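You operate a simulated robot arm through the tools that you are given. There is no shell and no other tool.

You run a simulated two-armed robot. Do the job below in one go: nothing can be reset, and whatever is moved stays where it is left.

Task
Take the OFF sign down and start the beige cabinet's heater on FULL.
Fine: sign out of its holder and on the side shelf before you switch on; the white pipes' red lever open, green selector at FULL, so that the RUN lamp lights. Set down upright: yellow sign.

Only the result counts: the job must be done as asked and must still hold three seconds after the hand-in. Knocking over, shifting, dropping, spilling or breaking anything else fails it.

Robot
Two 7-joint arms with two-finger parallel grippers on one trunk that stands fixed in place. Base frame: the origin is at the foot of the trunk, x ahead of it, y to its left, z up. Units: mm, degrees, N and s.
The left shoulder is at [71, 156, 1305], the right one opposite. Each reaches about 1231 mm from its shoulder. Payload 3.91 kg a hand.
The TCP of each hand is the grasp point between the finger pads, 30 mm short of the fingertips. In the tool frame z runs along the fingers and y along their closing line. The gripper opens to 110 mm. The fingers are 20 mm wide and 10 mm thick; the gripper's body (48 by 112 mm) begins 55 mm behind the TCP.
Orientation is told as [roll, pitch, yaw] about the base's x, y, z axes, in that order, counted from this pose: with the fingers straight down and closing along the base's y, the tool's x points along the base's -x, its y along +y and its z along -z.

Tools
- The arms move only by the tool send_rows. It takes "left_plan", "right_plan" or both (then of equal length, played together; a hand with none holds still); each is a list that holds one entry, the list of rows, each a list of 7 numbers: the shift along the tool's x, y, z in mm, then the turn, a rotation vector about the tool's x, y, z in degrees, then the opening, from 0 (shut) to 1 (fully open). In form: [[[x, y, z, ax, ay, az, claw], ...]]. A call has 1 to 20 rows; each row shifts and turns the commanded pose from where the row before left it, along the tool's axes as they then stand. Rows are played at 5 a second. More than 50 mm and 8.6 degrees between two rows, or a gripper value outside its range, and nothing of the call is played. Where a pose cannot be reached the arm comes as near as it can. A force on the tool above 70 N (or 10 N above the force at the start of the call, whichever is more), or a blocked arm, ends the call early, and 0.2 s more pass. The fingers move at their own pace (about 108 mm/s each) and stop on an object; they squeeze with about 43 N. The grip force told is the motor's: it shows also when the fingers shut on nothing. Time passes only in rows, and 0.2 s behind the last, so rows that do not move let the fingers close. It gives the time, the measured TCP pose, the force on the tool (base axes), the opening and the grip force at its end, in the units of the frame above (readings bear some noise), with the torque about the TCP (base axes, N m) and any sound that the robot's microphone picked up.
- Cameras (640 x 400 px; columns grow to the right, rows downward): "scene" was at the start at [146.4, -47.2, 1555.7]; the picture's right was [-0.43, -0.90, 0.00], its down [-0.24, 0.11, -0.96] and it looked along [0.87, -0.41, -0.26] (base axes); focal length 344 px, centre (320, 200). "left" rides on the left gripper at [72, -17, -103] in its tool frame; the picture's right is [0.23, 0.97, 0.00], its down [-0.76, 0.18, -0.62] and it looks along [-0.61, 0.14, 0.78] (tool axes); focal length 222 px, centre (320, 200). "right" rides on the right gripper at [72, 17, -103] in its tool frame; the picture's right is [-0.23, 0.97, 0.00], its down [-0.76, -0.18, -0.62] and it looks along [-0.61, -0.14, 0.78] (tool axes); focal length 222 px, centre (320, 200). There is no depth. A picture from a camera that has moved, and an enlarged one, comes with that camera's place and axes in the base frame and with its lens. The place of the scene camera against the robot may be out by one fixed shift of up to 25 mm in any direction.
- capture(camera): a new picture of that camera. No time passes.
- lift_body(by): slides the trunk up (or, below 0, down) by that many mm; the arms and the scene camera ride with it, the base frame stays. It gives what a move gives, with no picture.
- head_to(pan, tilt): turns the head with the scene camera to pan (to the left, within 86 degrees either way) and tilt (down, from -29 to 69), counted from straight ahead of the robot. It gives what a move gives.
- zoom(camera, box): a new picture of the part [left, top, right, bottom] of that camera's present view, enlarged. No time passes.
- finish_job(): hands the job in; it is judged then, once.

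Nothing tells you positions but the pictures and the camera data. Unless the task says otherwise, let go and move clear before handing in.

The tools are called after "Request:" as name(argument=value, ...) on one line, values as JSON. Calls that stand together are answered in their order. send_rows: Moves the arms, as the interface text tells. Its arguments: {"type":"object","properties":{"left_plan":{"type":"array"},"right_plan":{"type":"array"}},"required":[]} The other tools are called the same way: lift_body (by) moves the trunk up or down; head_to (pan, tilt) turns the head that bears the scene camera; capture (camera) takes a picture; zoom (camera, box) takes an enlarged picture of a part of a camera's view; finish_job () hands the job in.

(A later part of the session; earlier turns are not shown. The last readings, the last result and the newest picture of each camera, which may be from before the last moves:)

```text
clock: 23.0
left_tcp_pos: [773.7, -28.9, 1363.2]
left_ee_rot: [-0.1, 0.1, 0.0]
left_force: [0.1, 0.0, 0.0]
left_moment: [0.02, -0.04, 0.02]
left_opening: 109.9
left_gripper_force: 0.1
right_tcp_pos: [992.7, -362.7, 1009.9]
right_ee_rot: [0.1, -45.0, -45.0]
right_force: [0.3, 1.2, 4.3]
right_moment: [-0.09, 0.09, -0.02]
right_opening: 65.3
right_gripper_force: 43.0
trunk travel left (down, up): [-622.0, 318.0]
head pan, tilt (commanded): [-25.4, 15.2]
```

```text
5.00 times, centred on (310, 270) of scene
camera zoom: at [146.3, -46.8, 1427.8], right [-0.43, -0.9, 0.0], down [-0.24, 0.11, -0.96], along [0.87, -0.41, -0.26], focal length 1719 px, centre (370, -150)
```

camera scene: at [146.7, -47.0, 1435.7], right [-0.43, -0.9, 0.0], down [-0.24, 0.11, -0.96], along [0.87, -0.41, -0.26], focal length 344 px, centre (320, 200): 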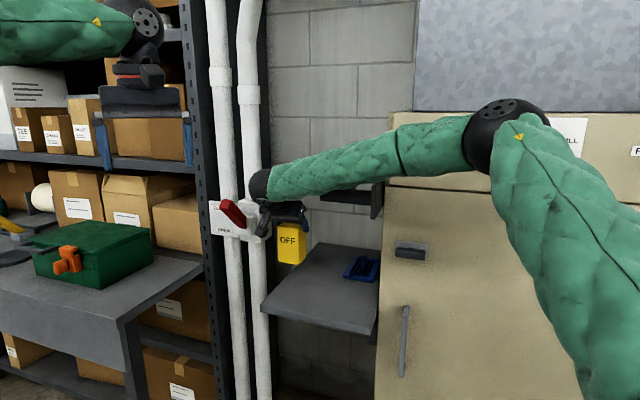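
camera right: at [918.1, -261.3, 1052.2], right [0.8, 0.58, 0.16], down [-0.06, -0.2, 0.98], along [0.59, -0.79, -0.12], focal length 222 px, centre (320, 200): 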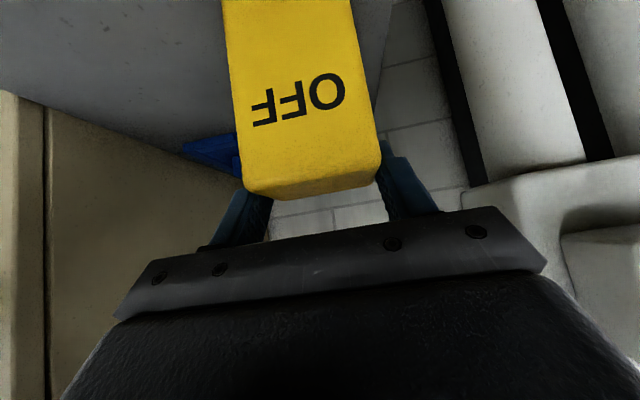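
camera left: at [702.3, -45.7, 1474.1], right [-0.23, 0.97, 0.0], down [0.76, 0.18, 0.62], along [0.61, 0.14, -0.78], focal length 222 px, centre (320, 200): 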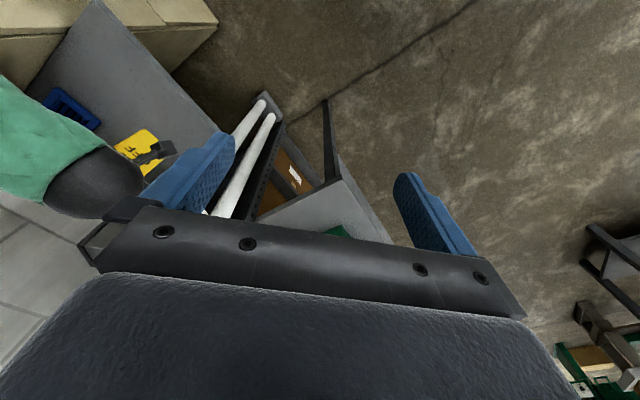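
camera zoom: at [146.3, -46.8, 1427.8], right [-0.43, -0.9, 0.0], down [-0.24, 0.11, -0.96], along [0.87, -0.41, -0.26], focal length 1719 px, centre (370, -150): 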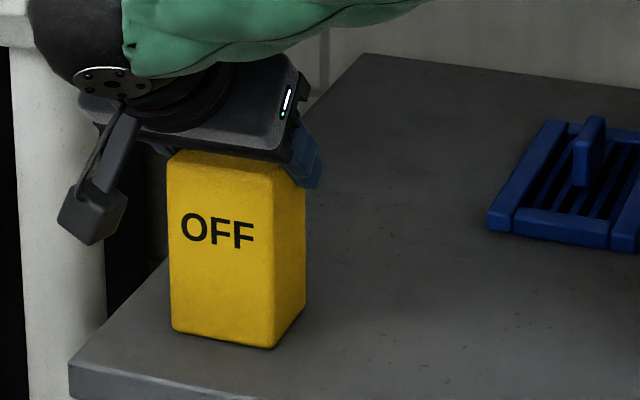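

The vertical force went from -1.7 to +4.3 N, so the sign is standing on the shelf. I'll open gradually.

Request:
send_rows(right_plan=[[[0, 0, 0, 0, 0, 0, 0.62], [0, 0, 0, 0, 0, 0, 0.66], [0, 0, 0, 0, 0, 0, 0.72], [0, 0, 0, 0, 0, 0, 0.8], [0, 0, 0, 0, 0, 0, 0.9], [0, 0, 0, 0, 0, 0, 1], [0, 0, 0, 0, 0, 0, 1]]])

Request:
zoom(camera="scene", box=[270, 230, 350, 310])

Request:
capture(camera="right")

```text
clock: 24.6
left_tcp_pos: [772.5, -28.2, 1362.7]
left_ee_rot: [0.0, 0.0, 0.0]
left_force: [-0.1, 0.0, 0.6]
left_moment: [-0.02, -0.05, -0.01]
left_opening: 110.0
left_gripper_force: 0.0
right_tcp_pos: [991.9, -362.9, 1009.1]
right_ee_rot: [0.1, -45.1, -45.0]
right_force: [-0.7, 0.0, -1.0]
right_moment: [-0.01, -0.03, -0.01]
right_opening: 109.6
right_gripper_force: 0.1
trunk travel left (down, up): [-622.0, 318.0]
head pan, tilt (commanded): [-25.4, 15.2]
```

```text
5.00 times, centred on (310, 270) of scene
camera zoom: at [146.7, -47.0, 1427.7], right [-0.43, -0.9, 0.0], down [-0.24, 0.11, -0.96], along [0.87, -0.41, -0.26], focal length 1719 px, centre (370, -150)
```

zoom: 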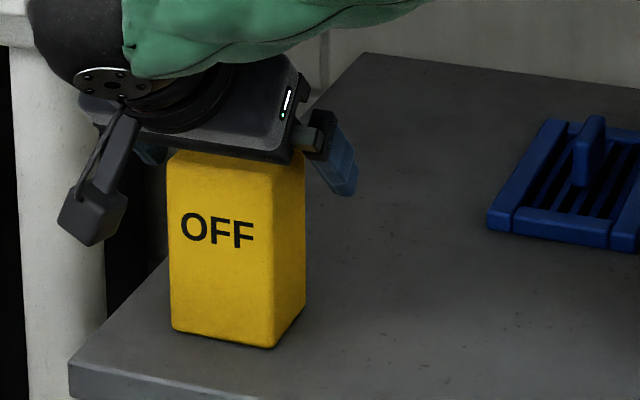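

```text
taken
camera right: at [915.2, -263.6, 1030.5], right [0.8, 0.58, 0.16], down [-0.06, -0.2, 0.98], along [0.6, -0.79, -0.12], focal length 222 px, centre (320, 200)
```

right: 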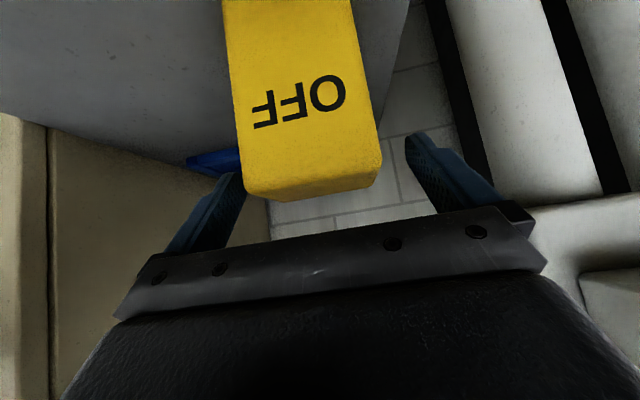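

The sign stands freely on the shelf, upright. I'll back the hand out along the finger axis.

Request:
send_rows(right_plan=[[[0, 0, -6, 0, 0, 0, 1], [0, 0, -12, 0, 0, 0, 1], [0, 0, -20, 0, 0, 0, 1], [0, 0, -30, 0, 0, 0, 1], [0, 0, -40, 0, 0, 0, 1], [0, 0, -40, 0, 0, 0, 1], [0, 0, -40, 0, 0, 0, 1], [0, 0, 0, 0, 0, 0, 1]]])

Request:
capture(camera="right")

Request:
capture(camera="scene")

```text
clock: 26.4
left_tcp_pos: [773.9, -30.4, 1362.6]
left_ee_rot: [0.0, 0.1, 0.1]
left_force: [-0.4, -0.4, -0.4]
left_moment: [0.02, -0.01, 0.01]
left_opening: 110.0
left_gripper_force: 0.0
right_tcp_pos: [899.7, -269.5, 1143.2]
right_ee_rot: [0.0, -44.9, -45.0]
right_force: [0.0, -0.4, 0.1]
right_moment: [0.02, 0.04, 0.0]
right_opening: 109.9
right_gripper_force: 0.0
trunk travel left (down, up): [-622.0, 318.0]
head pan, tilt (commanded): [-25.4, 15.2]
```

```text
taken
camera right: at [822.1, -169.3, 1165.2], right [0.8, 0.58, 0.16], down [-0.06, -0.2, 0.98], along [0.6, -0.79, -0.13], focal length 222 px, centre (320, 200)
```

right: 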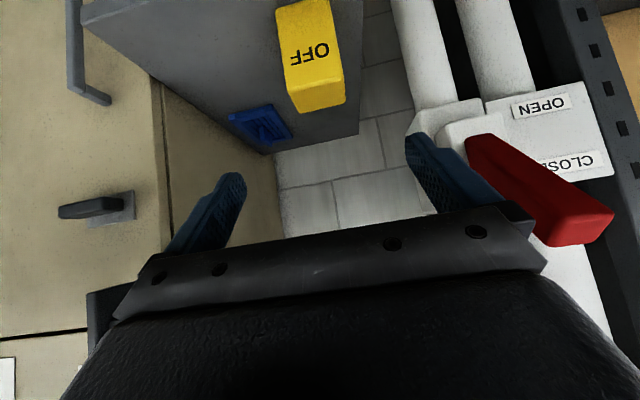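

```text
taken
camera scene: at [147.5, -47.5, 1427.5], right [-0.43, -0.9, 0.0], down [-0.24, 0.11, -0.96], along [0.87, -0.41, -0.26], focal length 344 px, centre (320, 200)
```

scene: 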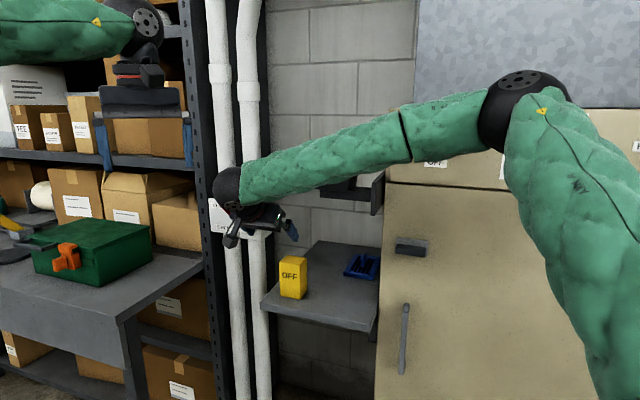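

The sign is on the shelf and the hand is clear. This wrist view shows the valve lever well, so I'll zoom on it to work out its shape and pivot.

Request:
zoom(camera="right", box=[400, 60, 640, 260])

Request:
zoom(camera="right", box=[230, 0, 380, 150])

```text
2.00 times, centred on (520, 160) of right
camera zoom: at [822.1, -169.3, 1165.2], right [0.8, 0.58, 0.16], down [-0.06, -0.2, 0.98], along [0.6, -0.79, -0.13], focal length 444 px, centre (-80, 280)
```

zoom: 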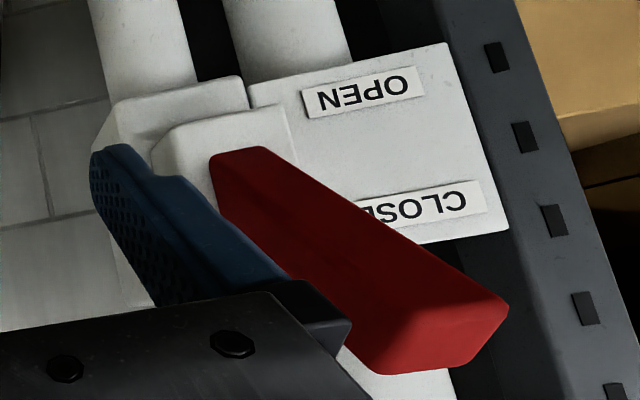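

```text
2.67 times, centred on (305, 75) of right
camera zoom: at [822.1, -169.3, 1165.2], right [0.8, 0.58, 0.16], down [-0.06, -0.2, 0.98], along [0.6, -0.79, -0.13], focal length 592 px, centre (360, 533)
```

zoom: 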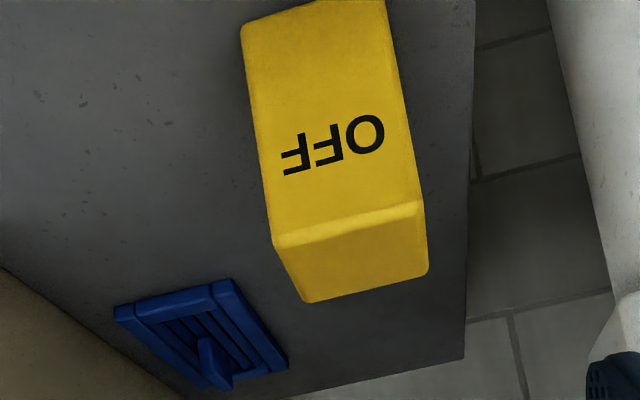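

The lever is a toggle about 120 mm long, hinged on a horizontal axis, pointing up and out at CLOSED. It has to be pushed down to OPEN, which suits the left hand. First I'll back the right hand away toward the cabinet front, raise the trunk, and free the space.

Request:
send_rows(right_plan=[[[20, 0, -20, 0, 0, 0, 1], [28, 0, -28, 0, 0, 0, 1], [28, 0, -28, 0, 0, 0, 1], [20, 0, -20, 0, 0, 0, 1], [0, -40, 0, 0, 0, 0, 1], [0, -45, 0, 0, 0, 0, 1], [0, -45, 0, 0, 0, 0, 1], [0, -45, 0, 0, 0, 0, 1], [0, -45, 0, 0, 0, 0, 1], [0, -45, 0, 0, 0, 0, 1], [0, -45, 0, 0, 0, 0, 1], [0, -40, 0, 0, 0, 0, 1], [0, 0, 0, 0, 0, 0, 1]]])

Request:
lift_body(by=128)

Request:
capture(camera="right")

Request:
capture(camera="scene")

```text
clock: 29.2
left_tcp_pos: [775.3, -28.9, 1361.3]
left_ee_rot: [-0.1, 0.1, 0.2]
left_force: [0.1, -0.2, 0.7]
left_moment: [-0.05, 0.01, 0.02]
left_opening: 109.9
left_gripper_force: 0.0
right_tcp_pos: [555.9, -420.7, 1139.2]
right_ee_rot: [0.0, -45.0, -44.9]
right_force: [0.3, 0.1, -0.6]
right_moment: [0.0, 0.02, 0.02]
right_opening: 110.1
right_gripper_force: 0.1
trunk travel left (down, up): [-622.0, 318.0]
head pan, tilt (commanded): [-25.4, 15.2]
```

```text
clock: 30.7
left_tcp_pos: [773.6, -29.0, 1490.8]
left_ee_rot: [-0.1, -0.1, 0.0]
left_force: [-0.2, 0.0, -0.3]
left_moment: [0.0, 0.0, -0.01]
left_opening: 110.0
left_gripper_force: 0.1
right_tcp_pos: [553.7, -421.8, 1267.6]
right_ee_rot: [0.1, -45.0, -45.0]
right_force: [-0.3, -0.6, -0.7]
right_moment: [0.01, -0.02, 0.0]
right_opening: 110.0
right_gripper_force: 0.1
trunk travel left (down, up): [-750.0, 190.0]
head pan, tilt (commanded): [-25.4, 15.2]
```

```text
taken
camera right: at [478.0, -322.4, 1289.1], right [0.8, 0.58, 0.16], down [-0.06, -0.2, 0.98], along [0.6, -0.79, -0.12], focal length 222 px, centre (320, 200)
```

right: 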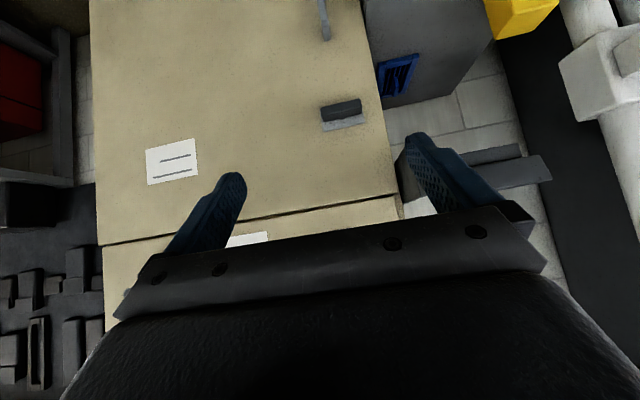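

```text
taken
camera scene: at [146.8, -47.0, 1555.5], right [-0.43, -0.9, 0.0], down [-0.24, 0.11, -0.96], along [0.87, -0.41, -0.26], focal length 344 px, centre (320, 200)
```

scene: 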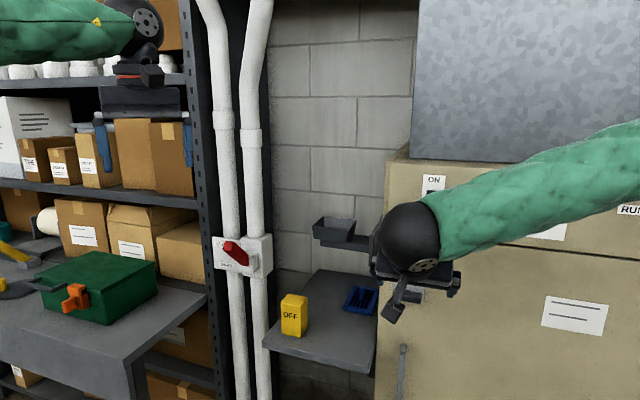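

The sign stands upright on the shelf and the right hand is out front. I'll take it opposite the selector, pitch the fingers to horizontal and raise it to knob height.

Request:
send_rows(right_plan=[[[0, -44, 0, 0, 0, 0, 1], [0, -44, 0, 0, 0, 0, 1], [0, -44, 0, 0, 0, 0, 1], [0, -44, 0, 0, 0, 0, 1], [0, -44, 0, 0, 0, 0, 1], [0, 0, 0, 0, -7.5, 0, 1], [0, 0, 0, 0, -7.5, 0, 1], [0, 0, 0, 0, -7.5, 0, 1], [0, 0, 0, 0, -7.5, 0, 1], [0, 0, 0, 0, -7.5, 0, 1], [0, 0, 0, 0, -7.5, 0, 1], [-40, 0, 0, 0, 0, 0, 1], [-40, 0, 0, 0, 0, 0, 1], [0, 0, 0, 0, 0, 0, 1]]])

Request:
capture(camera="right")

Request:
capture(camera="scene")

```text
clock: 33.7
left_tcp_pos: [774.3, -28.9, 1491.0]
left_ee_rot: [0.0, 0.0, 0.1]
left_force: [-0.2, 0.7, 0.4]
left_moment: [-0.02, 0.04, 0.0]
left_opening: 109.9
left_gripper_force: 0.0
right_tcp_pos: [491.2, -646.8, 1373.7]
right_ee_rot: [10.6, -89.8, -55.4]
right_force: [-0.7, -0.3, -0.6]
right_moment: [-0.01, -0.01, -0.03]
right_opening: 109.9
right_gripper_force: 0.0
right hand out of reach, approached as far as the arm can: row 1, 2, 3, 4, 5, 6, 7, 8, 9, 10
trunk travel left (down, up): [-750.0, 190.0]
head pan, tilt (commanded): [-25.4, 15.2]
```

```text
taken
camera right: at [431.0, -562.5, 1301.2], right [0.69, 0.69, 0.23], down [-0.57, 0.31, 0.76], along [0.45, -0.65, 0.61], focal length 222 px, centre (320, 200)
```

right: 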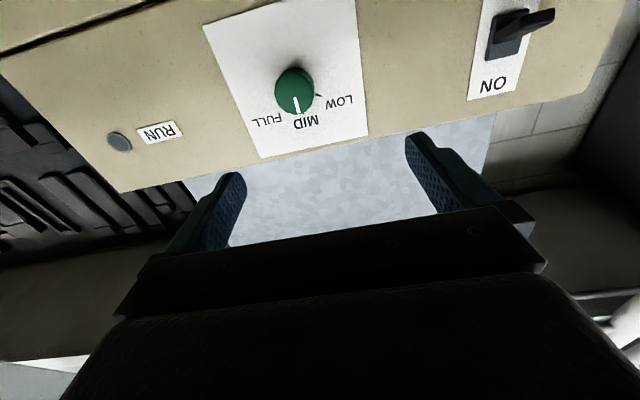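

```text
taken
camera scene: at [147.5, -47.0, 1555.5], right [-0.43, -0.9, 0.0], down [-0.24, 0.11, -0.96], along [0.87, -0.41, -0.26], focal length 344 px, centre (320, 200)
```

scene: 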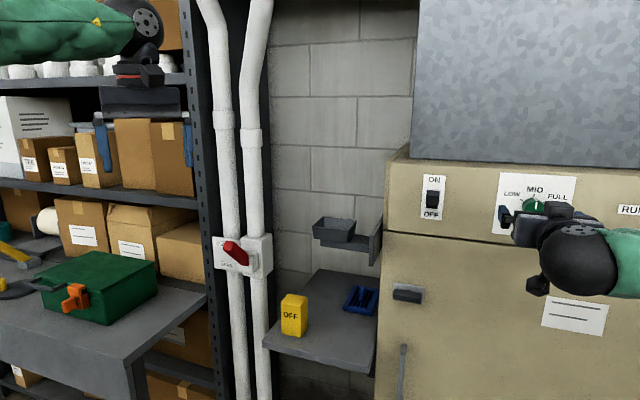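

The hand ended up closer in than commanded because the first rows were folded too tight, but it is clear of the panel, level and squarely facing it. I'll zoom on the knob, ticks and toggle from here.

Request:
zoom(camera="right", box=[200, 20, 380, 170])

Request:
zoom(camera="right", box=[440, 0, 600, 110])

Request:
zoom(camera="scene", box=[400, 150, 640, 300])

```text
2.67 times, centred on (290, 95) of right
camera zoom: at [431.0, -562.5, 1301.2], right [0.69, 0.69, 0.23], down [-0.57, 0.31, 0.76], along [0.45, -0.65, 0.61], focal length 592 px, centre (400, 480)
```

zoom: 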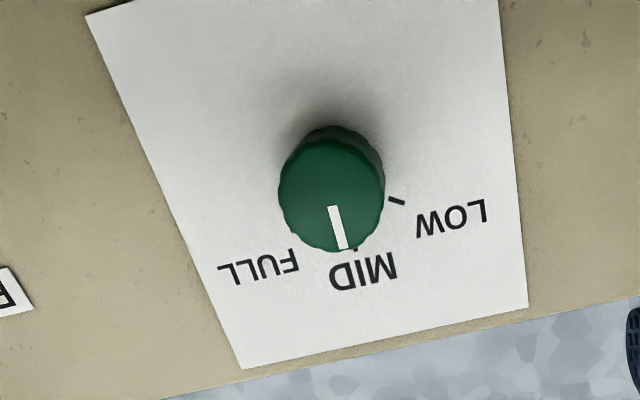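

```text
3.64 times, centred on (520, 55) of right
camera zoom: at [431.0, -562.5, 1301.2], right [0.69, 0.69, 0.23], down [-0.57, 0.31, 0.76], along [0.45, -0.65, 0.61], focal length 808 px, centre (-407, 727)
```

zoom: 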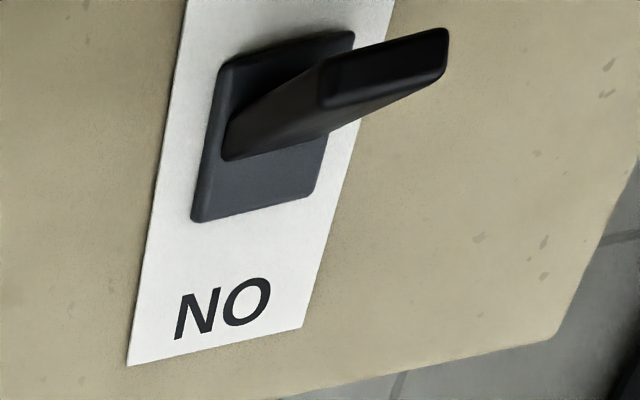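

```text
2.67 times, centred on (520, 225) of scene
camera zoom: at [147.5, -47.0, 1555.5], right [-0.43, -0.9, 0.0], down [-0.24, 0.11, -0.96], along [0.87, -0.41, -0.26], focal length 917 px, centre (-213, 133)
```

zoom: 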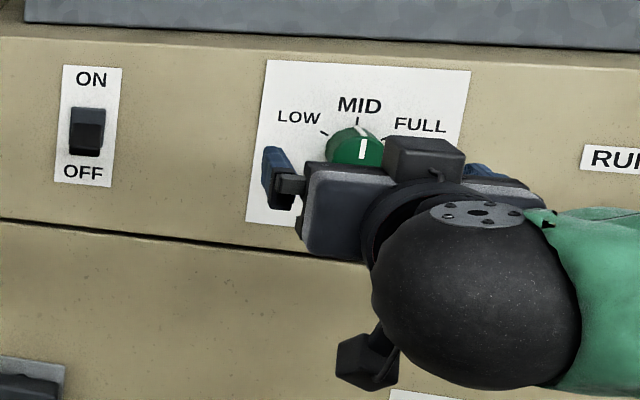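

The knob face centre is at n≈-941, r≈130, z≈1348.5, about 40 mm across, and FULL is roughly 55–58° clockwise from MID. I'll align with it and pre-roll the hand -30° so the turn stays within a comfortable wrist range.

Request:
send_rows(right_plan=[[[25.2, -20, 0, 0, 0, 0, 1], [0, 0, 0, 0, 0, -7.5, 1], [0, 0, 0, 0, 0, -7.5, 1], [0, 0, 0, 0, 0, -7.5, 1], [0, 0, 0, 0, 0, -7.5, 1], [0, 0, 30, 0, 0, 0, 1], [0, 0, 0, 0, 0, 0, 1]]])

Request:
capture(camera="right")

Request:
zoom(camera="scene", box=[440, 150, 640, 300])

```text
clock: 35.3
left_tcp_pos: [773.0, -29.1, 1491.1]
left_ee_rot: [-0.1, 0.0, 0.0]
left_force: [0.0, 0.6, 0.4]
left_moment: [-0.01, -0.04, -0.02]
left_opening: 110.1
left_gripper_force: 0.1
right_tcp_pos: [495.4, -682.3, 1348.4]
right_ee_rot: [-90.1, -60.0, 45.2]
right_force: [-0.4, 0.7, 0.6]
right_moment: [-0.01, 0.0, 0.04]
right_opening: 110.1
right_gripper_force: 0.1
trunk travel left (down, up): [-750.0, 190.0]
head pan, tilt (commanded): [-25.4, 15.2]
```

```text
taken
camera right: at [408.3, -625.6, 1277.7], right [0.68, 0.68, -0.29], down [-0.28, 0.6, 0.75], along [0.68, -0.42, 0.6], focal length 222 px, centre (320, 200)
```

right: 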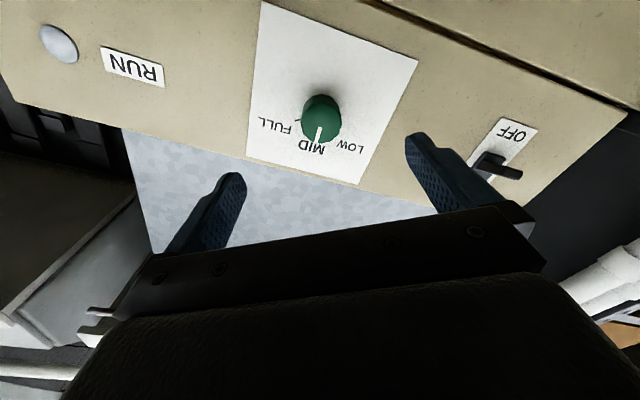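

```text
2.67 times, centred on (540, 225) of scene
camera zoom: at [145.6, -46.8, 1555.8], right [-0.43, -0.9, 0.0], down [-0.24, 0.11, -0.97], along [0.87, -0.41, -0.26], focal length 917 px, centre (-267, 133)
```

zoom: 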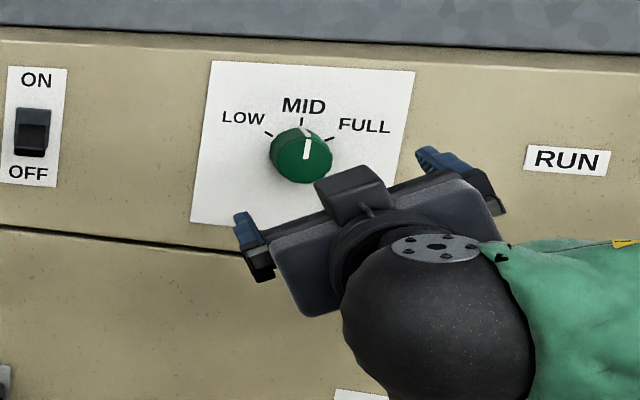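

Aligned and rolled as planned. A quick zoom will verify knob centring before I go in.

Request:
zoom(camera="right", box=[240, 60, 400, 180])

```text
3.33 times, centred on (320, 120) of right
camera zoom: at [408.3, -625.6, 1277.7], right [0.68, 0.68, -0.29], down [-0.28, 0.6, 0.75], along [0.68, -0.42, 0.6], focal length 740 px, centre (320, 467)
```

zoom: 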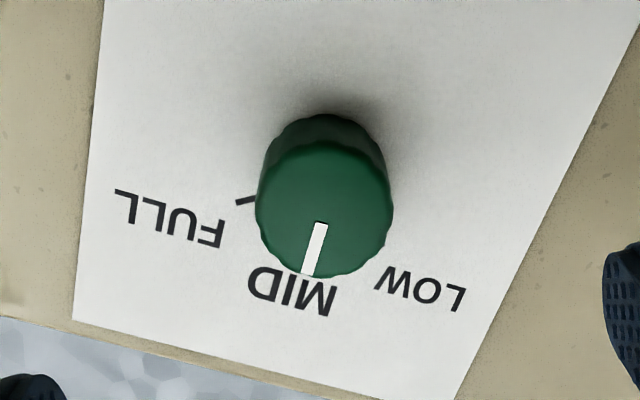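

The knob is centred within about 1.5 mm. I'll go in 105 mm so the pads flank the knob, with the fingertips 8 mm off the panel, then close.

Request:
send_rows(right_plan=[[[-1, 1.7, 30, 0, 0, 0, 1], [0, 0, 30, 0, 0, 0, 1], [0, 0, 25, 0, 0, 0, 1], [0, 0, 12, 0, 0, 0, 1], [0, 0, 7, 0, 0, 0, 1], [0, 0, 0, 0, 0, 0, 1]]])

Request:
capture(camera="right")

Request:
zoom(camera="scene", box=[440, 150, 640, 300])

```text
clock: 36.7
left_tcp_pos: [773.3, -29.4, 1491.5]
left_ee_rot: [0.0, 0.0, 0.0]
left_force: [0.0, -0.1, -0.7]
left_moment: [-0.01, -0.05, 0.0]
left_opening: 109.9
left_gripper_force: 0.1
right_tcp_pos: [574.0, -755.4, 1348.0]
right_ee_rot: [-89.9, -60.0, 45.0]
right_force: [-0.2, 1.0, -0.1]
right_moment: [-0.02, 0.0, -0.01]
right_opening: 110.0
right_gripper_force: 0.0
trunk travel left (down, up): [-750.0, 190.0]
head pan, tilt (commanded): [-25.4, 15.2]
```

```text
taken
camera right: at [484.7, -697.2, 1277.1], right [0.68, 0.68, -0.29], down [-0.28, 0.6, 0.75], along [0.68, -0.42, 0.6], focal length 222 px, centre (320, 200)
```

right: 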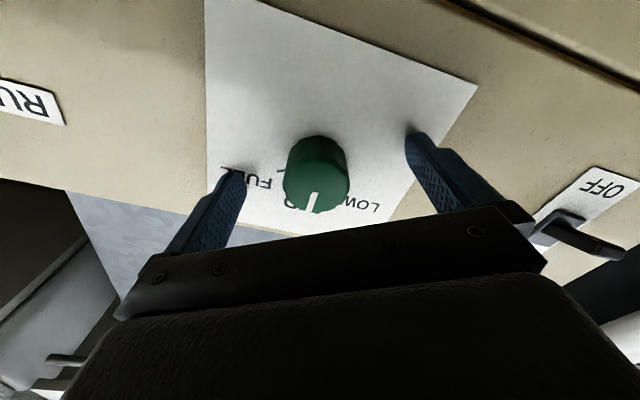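

```text
2.67 times, centred on (540, 225) of scene
camera zoom: at [146.5, -47.1, 1555.7], right [-0.43, -0.9, 0.0], down [-0.24, 0.11, -0.96], along [0.87, -0.41, -0.26], focal length 917 px, centre (-267, 133)
```

zoom: 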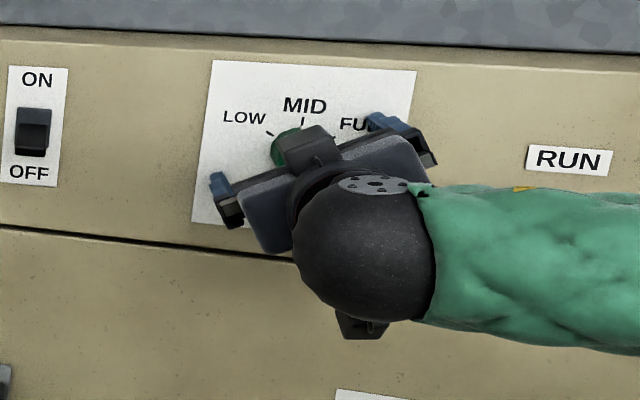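

The force is near zero and the knob sits between the pads. Closing on it.

Request:
send_rows(right_plan=[[[0, 0, 0, 0, 0, 0, 0.6], [0, 0, 0, 0, 0, 0, 0.45], [0, 0, 0, 0, 0, 0, 0.3], [0, 0, 0, 0, 0, 0, 0.1], [0, 0, 0, 0, 0, 0, 0], [0, 0, 0, 0, 0, 0, 0]]])

Request:
capture(camera="right")

```text
clock: 38.1
left_tcp_pos: [772.4, -30.0, 1492.3]
left_ee_rot: [-0.1, -0.1, 0.0]
left_force: [0.0, -0.3, 0.5]
left_moment: [0.0, 0.0, 0.03]
left_opening: 109.9
left_gripper_force: 0.1
right_tcp_pos: [571.6, -756.0, 1351.1]
right_ee_rot: [-90.3, -60.0, 45.2]
right_force: [0.8, -12.9, 16.7]
right_moment: [-0.28, -0.3, -0.42]
right_opening: 39.4
right_gripper_force: 45.2
trunk travel left (down, up): [-750.0, 190.0]
head pan, tilt (commanded): [-25.4, 15.2]
```

```text
taken
camera right: at [483.6, -698.3, 1278.2], right [0.68, 0.68, -0.29], down [-0.28, 0.6, 0.75], along [0.68, -0.43, 0.6], focal length 222 px, centre (320, 200)
```

right: 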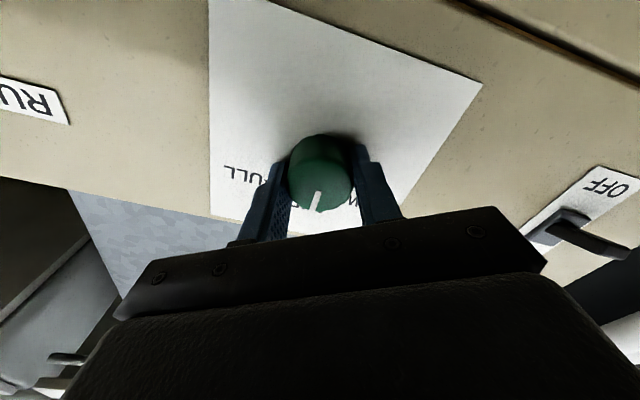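

Gripped at 39.4 mm, with a 21 N side load because the hand is about 4 mm off the knob axis. I'll shift the command to relieve that before turning.

Request:
send_rows(right_plan=[[[-0.8, -1.8, 0, 0, 0, 0, 0], [-0.8, -1.9, 0, 0, 0, 0, 0], [0, 0, 0, 0, 0, 0, 0]]])

```text
clock: 38.9
left_tcp_pos: [774.7, -29.3, 1490.6]
left_ee_rot: [0.0, 0.0, 0.0]
left_force: [0.5, 0.0, 0.5]
left_moment: [0.01, -0.02, 0.01]
left_opening: 110.0
left_gripper_force: 0.2
right_tcp_pos: [571.2, -756.8, 1350.0]
right_ee_rot: [-89.6, -60.0, 44.9]
right_force: [-0.6, -0.8, -3.7]
right_moment: [-0.35, -0.29, 0.35]
right_opening: 39.1
right_gripper_force: 45.3
trunk travel left (down, up): [-750.0, 190.0]
head pan, tilt (commanded): [-25.4, 15.2]
```

The side load is gone. Turning clockwise 57° toward FULL.

Request:
send_rows(right_plan=[[[0, 0, 0, 0, 0, 7, 0], [0, 0, 0, 0, 0, 7, 0], [0, 0, 0, 0, 0, 7, 0], [0, 0, 0, 0, 0, 7, 0], [0, 0, 0, 0, 0, 7, 0], [0, 0, 0, 0, 0, 7, 0], [0, 0, 0, 0, 0, 7, 0], [0, 0, 0, 0, 0, 8, 0], [0, 0, 0, 0, 0, 0, 0]]])

Request:
capture(camera="right")

Request:
zoom(camera="scene", box=[440, 150, 640, 300])

```text
clock: 40.9
left_tcp_pos: [774.3, -29.1, 1491.7]
left_ee_rot: [0.0, 0.0, 0.0]
left_force: [-1.0, 1.1, 0.1]
left_moment: [-0.03, -0.04, -0.01]
left_opening: 109.8
left_gripper_force: 0.1
right_tcp_pos: [571.6, -756.1, 1351.0]
right_ee_rot: [89.7, -63.0, -134.7]
right_force: [-13.4, 20.8, -32.9]
right_moment: [0.8, 0.85, 0.13]
right_opening: 39.3
right_gripper_force: 44.7
trunk travel left (down, up): [-750.0, 190.0]
head pan, tilt (commanded): [-25.4, 15.2]
```

```text
taken
camera right: at [532.4, -649.9, 1294.2], right [0.54, 0.54, 0.65], down [-0.8, 0.08, 0.6], along [0.27, -0.84, 0.47], focal length 222 px, centre (320, 200)
```

right: 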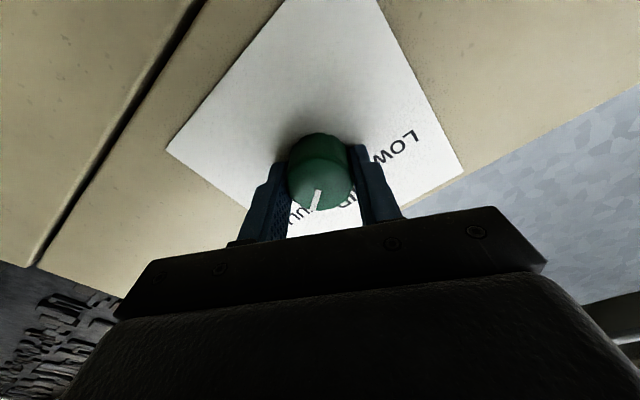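

```text
2.67 times, centred on (540, 225) of scene
camera zoom: at [146.9, -47.1, 1555.5], right [-0.43, -0.9, 0.0], down [-0.24, 0.11, -0.96], along [0.87, -0.41, -0.26], focal length 917 px, centre (-267, 133)
```

zoom: 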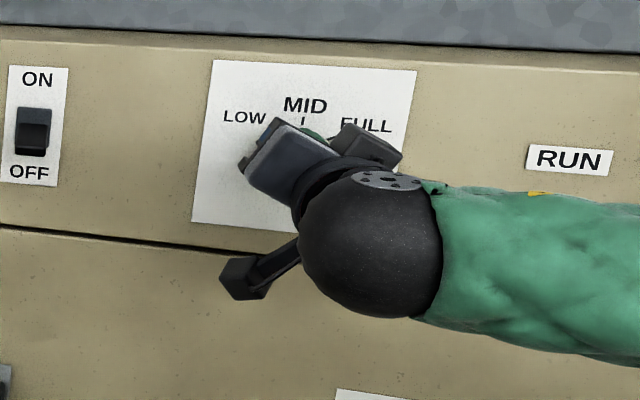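

The pointer kept its place relative to the hand, so the knob turned 57° with it. The force has built up to 40 N, so I'll relax that before releasing.

Request:
send_rows(right_plan=[[[2, -0.7, -1.5, 0, 0, 0, 0], [2, -0.7, -1.5, 0, 0, 0, 0], [0, 0, 0, 0, 0, 0, 0]]])

Request:
zoom(camera="right", box=[250, 110, 420, 240])

```text
clock: 41.7
left_tcp_pos: [775.4, -30.6, 1491.0]
left_ee_rot: [0.0, 0.1, 0.1]
left_force: [-1.0, 0.5, 0.7]
left_moment: [0.0, 0.0, 0.0]
left_opening: 110.0
left_gripper_force: 0.0
right_tcp_pos: [570.8, -758.3, 1351.0]
right_ee_rot: [90.7, -63.0, -135.6]
right_force: [23.5, -17.9, 23.3]
right_moment: [-0.17, -0.2, 0.16]
right_opening: 39.0
right_gripper_force: 45.2
trunk travel left (down, up): [-750.0, 190.0]
head pan, tilt (commanded): [-25.4, 15.2]
```

```text
3.08 times, centred on (335, 175) of right
camera zoom: at [533.0, -650.1, 1293.4], right [0.54, 0.54, 0.65], down [-0.8, 0.09, 0.59], along [0.27, -0.84, 0.48], focal length 684 px, centre (274, 277)
```

zoom: 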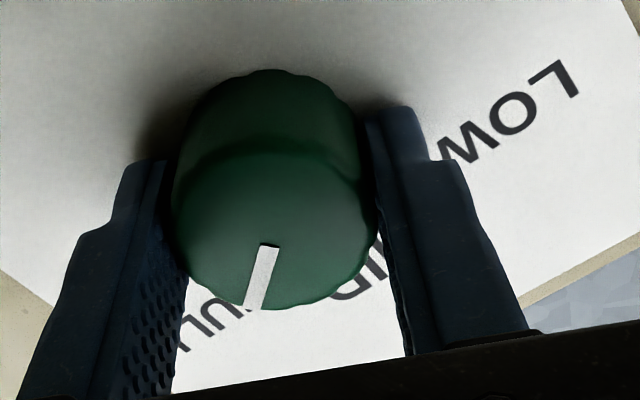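

Slight overcorrection. I'll go back half, open the fingers and retreat to look at the pointer.

Request:
send_rows(right_plan=[[[-1.8, 0.6, 1.4, 0, 0, 0, 0], [0, 0, 0, 0, 0, 0, 0.4], [0, 0, 0, 0, 0, 0, 0.5], [0, 0, 0, 0, 0, 0, 0.75], [0, 0, 0, 0, 0, 0, 1], [0, 0, 0, 0, 0, 0, 1], [0, 0, -20, 0, 0, 0, 1], [0, 0, -40, 0, 0, 0, 1], [0, 0, -40, 0, 0, 0, 1], [0, 0, 0, 0, 0, 0, 1]]])

Request:
capture(camera="right")

Request:
zoom(camera="scene", box=[440, 150, 640, 300])

```text
clock: 43.9
left_tcp_pos: [774.3, -29.6, 1490.5]
left_ee_rot: [0.0, -0.1, 0.0]
left_force: [1.0, -0.2, 0.1]
left_moment: [0.04, -0.01, 0.01]
left_opening: 110.2
left_gripper_force: 0.0
right_tcp_pos: [500.3, -685.8, 1348.9]
right_ee_rot: [89.9, -63.0, -134.6]
right_force: [0.3, 0.5, 0.0]
right_moment: [0.01, 0.01, 0.01]
right_opening: 109.8
right_gripper_force: 0.1
trunk travel left (down, up): [-750.0, 190.0]
head pan, tilt (commanded): [-25.4, 15.2]
```

```text
taken
camera right: at [459.5, -578.6, 1292.2], right [0.54, 0.54, 0.65], down [-0.8, 0.08, 0.6], along [0.27, -0.84, 0.47], focal length 222 px, centre (320, 200)
```

right: 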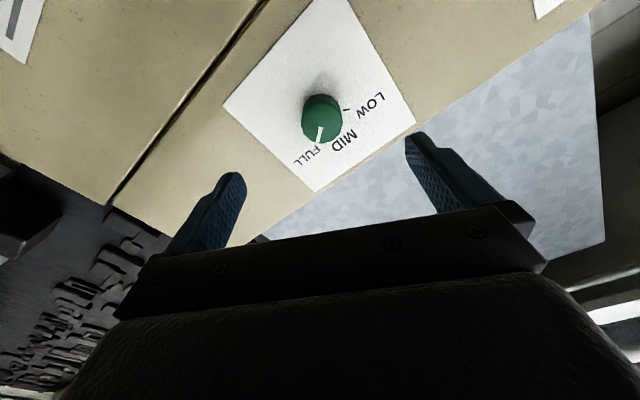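

```text
2.67 times, centred on (540, 225) of scene
camera zoom: at [147.3, -47.8, 1555.6], right [-0.43, -0.9, 0.0], down [-0.24, 0.11, -0.96], along [0.87, -0.41, -0.26], focal length 917 px, centre (-267, 133)
```

zoom: 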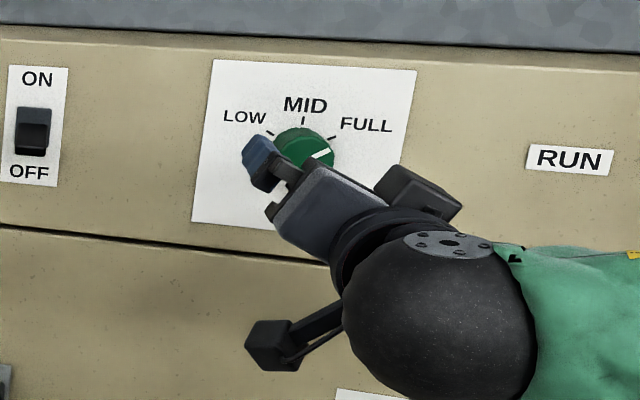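

The pointer now points toward FULL. I'll zoom in to compare it with the tick.

Request:
zoom(camera="right", box=[250, 60, 410, 180])

Request:
zoom(camera="scene", box=[490, 165, 590, 240])

```text
3.33 times, centred on (330, 120) of right
camera zoom: at [459.5, -578.6, 1292.2], right [0.54, 0.54, 0.65], down [-0.8, 0.08, 0.6], along [0.27, -0.84, 0.47], focal length 740 px, centre (287, 467)
```

zoom: 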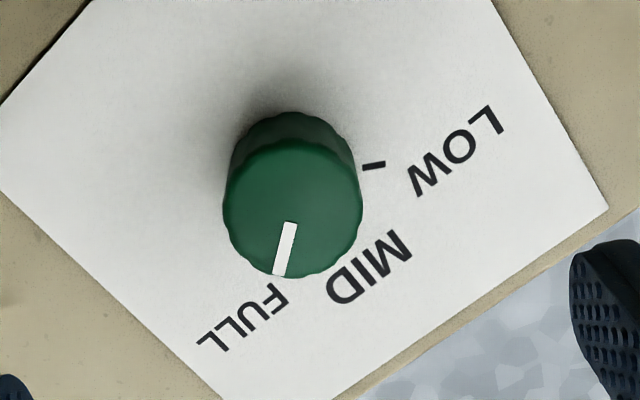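

```text
5.33 times, centred on (540, 202) of scene
camera zoom: at [147.3, -47.8, 1555.6], right [-0.43, -0.9, 0.0], down [-0.24, 0.11, -0.96], along [0.87, -0.41, -0.26], focal length 1834 px, centre (-853, 187)
```

zoom: 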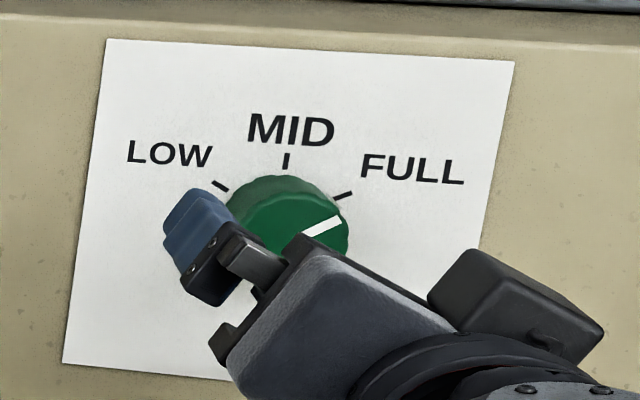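

The pointer is at FULL within a few degrees, and I'll re-check it with a clear view later. Now I'll roll the right hand back and park it in front of the toggle with the fingers shut. At the same time the left hand will turn to the -45° yaw, 45° tilt pose for the lever.

Request:
send_rows(right_plan=[[[0, 0, -40, 0, 0, 0, 1], [0, 0, -20, 0, 0, 0, 1], [0, 0, 0, 0, 0, -6.75, 0.5], [0, 0, 0, 0, 0, -6.75, 0], [0, 0, 0, 0, 0, -6.75, 0], [0, 0, 0, 0, 0, -6.75, 0], [0, 30, 0, 0, 0, 0, 0], [0, 40, 0, 0, 0, 0, 0], [0, 40, 0, 0, 0, 0, 0], [0, 40, 0, 0, 0, 0, 0], [0, 40, 0, 0, 0, 0, 0], [0, 23, 0, 0, 0, 0, 0], [0, 0, 0, 0, 0, 0, 0]]], left_plan=[[[0, 0, 0, 0, 0, 7.5, 1], [0, 0, 0, 0, 0, 7.5, 1], [0, 0, 0, 0, 0, 7.5, 1], [0, 0, 0, 0, 0, 7.5, 1], [0, 0, 0, 0, 0, 7.5, 1], [0, 0, 0, 0, 0, 7.5, 1], [0, 0, 0, 0, -7.5, 0, 0.5], [0, 0, 0, 0, -7.5, 0, 0], [0, 0, 0, 0, -7.5, 0, 0], [0, 0, 0, 0, -7.5, 0, 0], [0, 0, 0, 0, -7.5, 0, 0], [0, 0, 0, 0, -7.5, 0, 0], [0, 0, 0, 0, 0, 0, 0]]])

Request:
capture(camera="left")

Request:
capture(camera="right")

Request:
capture(camera="scene")

```text
clock: 46.7
left_tcp_pos: [773.8, -29.7, 1491.5]
left_ee_rot: [0.0, -45.1, -45.0]
left_force: [-0.1, -0.4, -0.9]
left_moment: [0.02, -0.04, 0.01]
left_opening: 0.1
left_gripper_force: 37.8
right_tcp_pos: [625.7, -512.3, 1351.5]
right_ee_rot: [55.7, -90.0, -100.5]
right_force: [0.1, -0.3, -0.3]
right_moment: [0.03, -0.01, 0.02]
right_opening: 0.1
right_gripper_force: 38.2
right hand out of reach, approached as far as the arm can: row 1, 2
trunk travel left (down, up): [-750.0, 190.0]
head pan, tilt (commanded): [-25.4, 15.2]
```

```text
taken
camera left: at [674.3, 46.4, 1513.5], right [0.57, 0.8, -0.16], down [0.19, 0.06, 0.98], along [0.8, -0.59, -0.12], focal length 222 px, centre (320, 200)
```

left: 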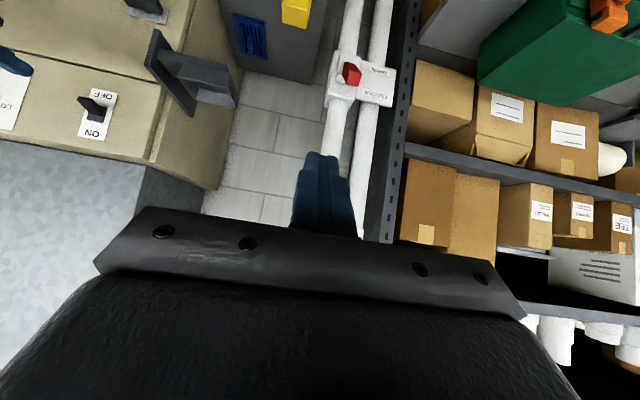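

```text
taken
camera right: at [564.3, -427.0, 1278.7], right [0.69, 0.69, 0.23], down [-0.57, 0.31, 0.76], along [0.45, -0.65, 0.61], focal length 222 px, centre (320, 200)
```

right: 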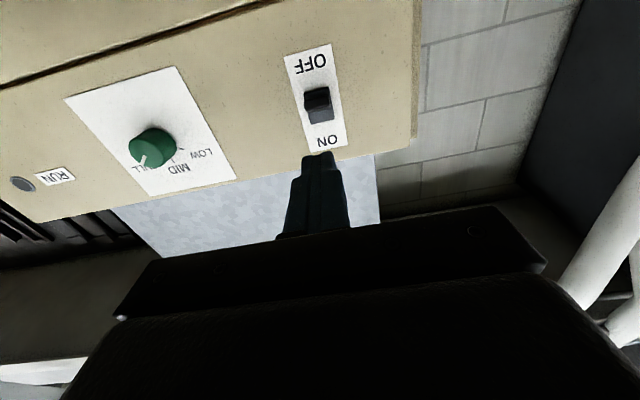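

```text
taken
camera scene: at [145.7, -47.5, 1555.8], right [-0.43, -0.9, 0.0], down [-0.24, 0.11, -0.96], along [0.87, -0.41, -0.26], focal length 344 px, centre (320, 200)
```

scene: 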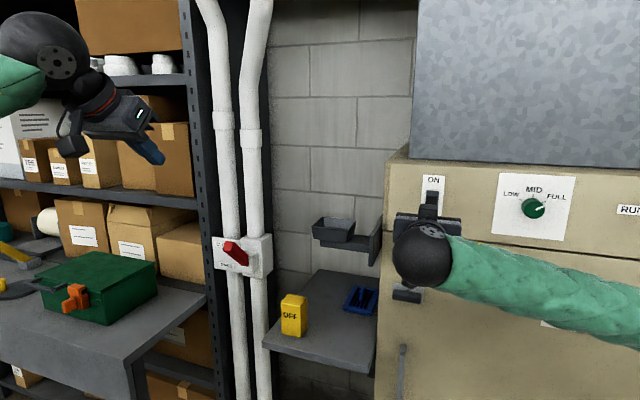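

The knob is now in clear view. I'll zoom on it and on the toggle.

Request:
zoom(camera="scene", box=[490, 165, 590, 240])

Request:
zoom(camera="right", box=[90, 80, 240, 190])

Request:
zoom(camera="right", box=[260, 40, 380, 160])

Request:
zoom(camera="left", box=[270, 20, 450, 160])

```text
5.33 times, centred on (540, 202) of scene
camera zoom: at [145.7, -47.5, 1555.8], right [-0.43, -0.9, 0.0], down [-0.24, 0.11, -0.96], along [0.87, -0.41, -0.26], focal length 1834 px, centre (-853, 187)
```

zoom: 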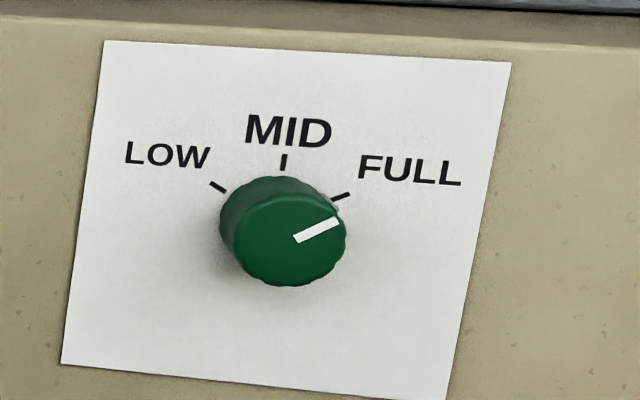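

```text
3.64 times, centred on (165, 135) of right
camera zoom: at [564.3, -427.0, 1278.7], right [0.69, 0.69, 0.23], down [-0.57, 0.31, 0.76], along [0.45, -0.65, 0.61], focal length 808 px, centre (884, 436)
```

zoom: 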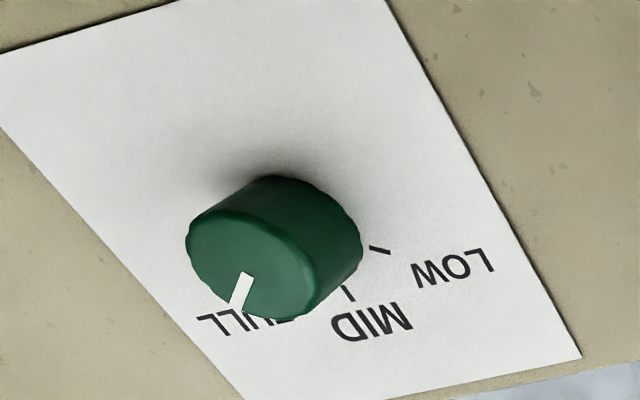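

```text
3.33 times, centred on (320, 100) of right
camera zoom: at [564.3, -427.0, 1278.7], right [0.69, 0.69, 0.23], down [-0.57, 0.31, 0.76], along [0.45, -0.65, 0.61], focal length 740 px, centre (320, 533)
```

zoom: 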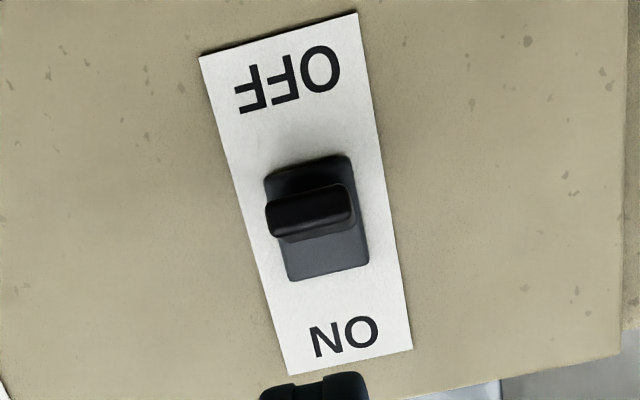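

```text
2.86 times, centred on (360, 90) of left
camera zoom: at [674.3, 46.4, 1513.5], right [0.57, 0.8, -0.16], down [0.19, 0.06, 0.98], along [0.8, -0.59, -0.12], focal length 635 px, centre (206, 514)
```

zoom: 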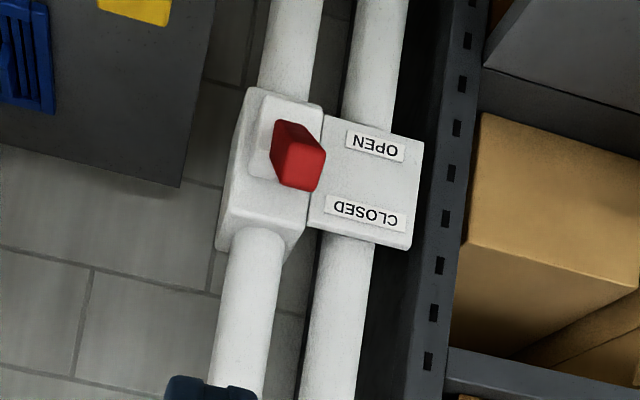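

The pointer is about 57° and the tick about 60°, which is good. The left wrist view confirms the lever tip at n≈-871, r≈-601, z≈1190. Next I'll bring the left hand, fingers shut, to a standoff above the lever.

Request:
send_rows(left_plan=[[[-5, 12.7, 40.3, 0, 0, 0, 0], [-5, 12.7, 40.3, 0, 0, 0, 0], [-5, 12.7, 40.3, 0, 0, 0, 0], [-5, 12.7, 40.3, 0, 0, 0, 0], [-5, 12.7, 40.3, 0, 0, 0, 0], [-5, 12.7, 40.3, 0, 0, 0, 0], [0, 0, 0, 0, 0, 0, 0]]])

Request:
capture(camera="left")

Request:
capture(camera="scene")

```text
clock: 48.3
left_tcp_pos: [962.9, -109.9, 1341.8]
left_ee_rot: [0.0, -45.2, -44.9]
left_force: [0.3, 1.1, 0.1]
left_moment: [-0.01, 0.0, 0.01]
left_opening: 0.1
left_gripper_force: 38.0
right_tcp_pos: [625.7, -511.2, 1352.3]
right_ee_rot: [97.3, -89.9, -142.2]
right_force: [0.3, 0.6, 0.2]
right_moment: [0.04, -0.02, -0.01]
right_opening: 0.0
right_gripper_force: 37.9
trunk travel left (down, up): [-750.0, 190.0]
head pan, tilt (commanded): [-25.4, 15.2]
```

```text
taken
camera left: at [864.9, -34.7, 1363.5], right [0.57, 0.8, -0.16], down [0.19, 0.06, 0.98], along [0.8, -0.59, -0.12], focal length 222 px, centre (320, 200)
```

left: 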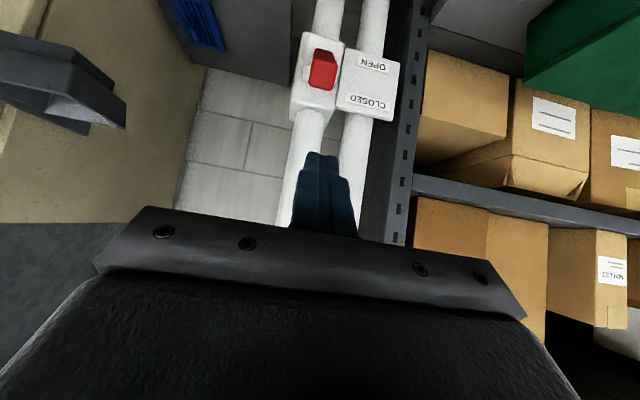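

```text
taken
camera scene: at [145.6, -46.2, 1555.8], right [-0.43, -0.9, 0.0], down [-0.24, 0.11, -0.97], along [0.87, -0.41, -0.26], focal length 344 px, centre (320, 200)
```

scene: 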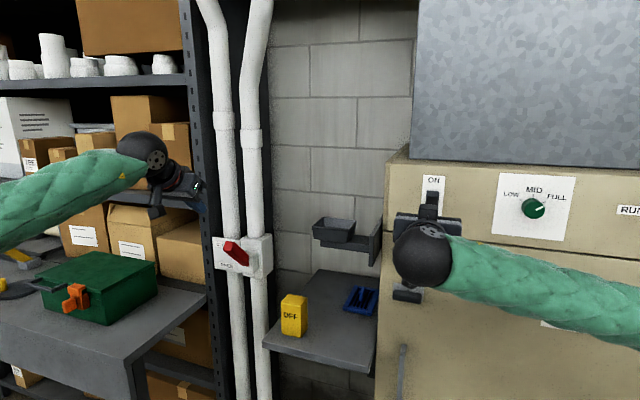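

The left hand reached the standoff, aligned in r with the lever. One zoom will fix the lever's top edge before I descend.

Request:
zoom(camera="left", box=[270, 20, 420, 130])

Request:
zoom(camera="scene", box=[130, 120, 290, 290])

```text
3.64 times, centred on (345, 75) of left
camera zoom: at [864.9, -34.7, 1363.5], right [0.57, 0.8, -0.16], down [0.19, 0.06, 0.98], along [0.8, -0.59, -0.12], focal length 808 px, centre (229, 654)
```

zoom: 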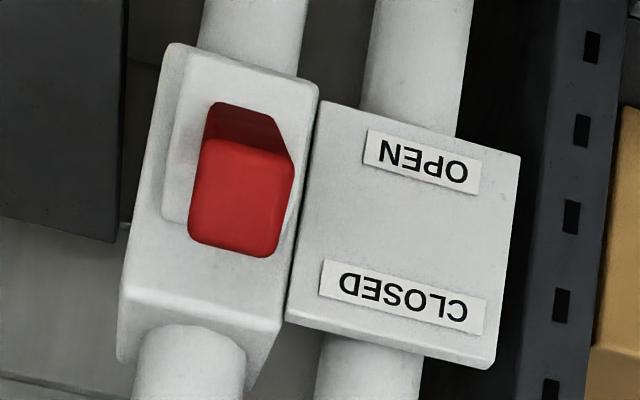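

```text
2.35 times, centred on (210, 205) of scene
camera zoom: at [145.6, -46.2, 1555.8], right [-0.43, -0.9, 0.0], down [-0.24, 0.11, -0.97], along [0.87, -0.41, -0.26], focal length 809 px, centre (579, 188)
```

zoom: 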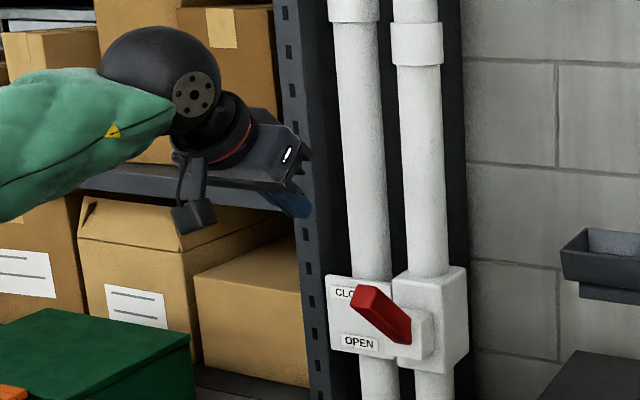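

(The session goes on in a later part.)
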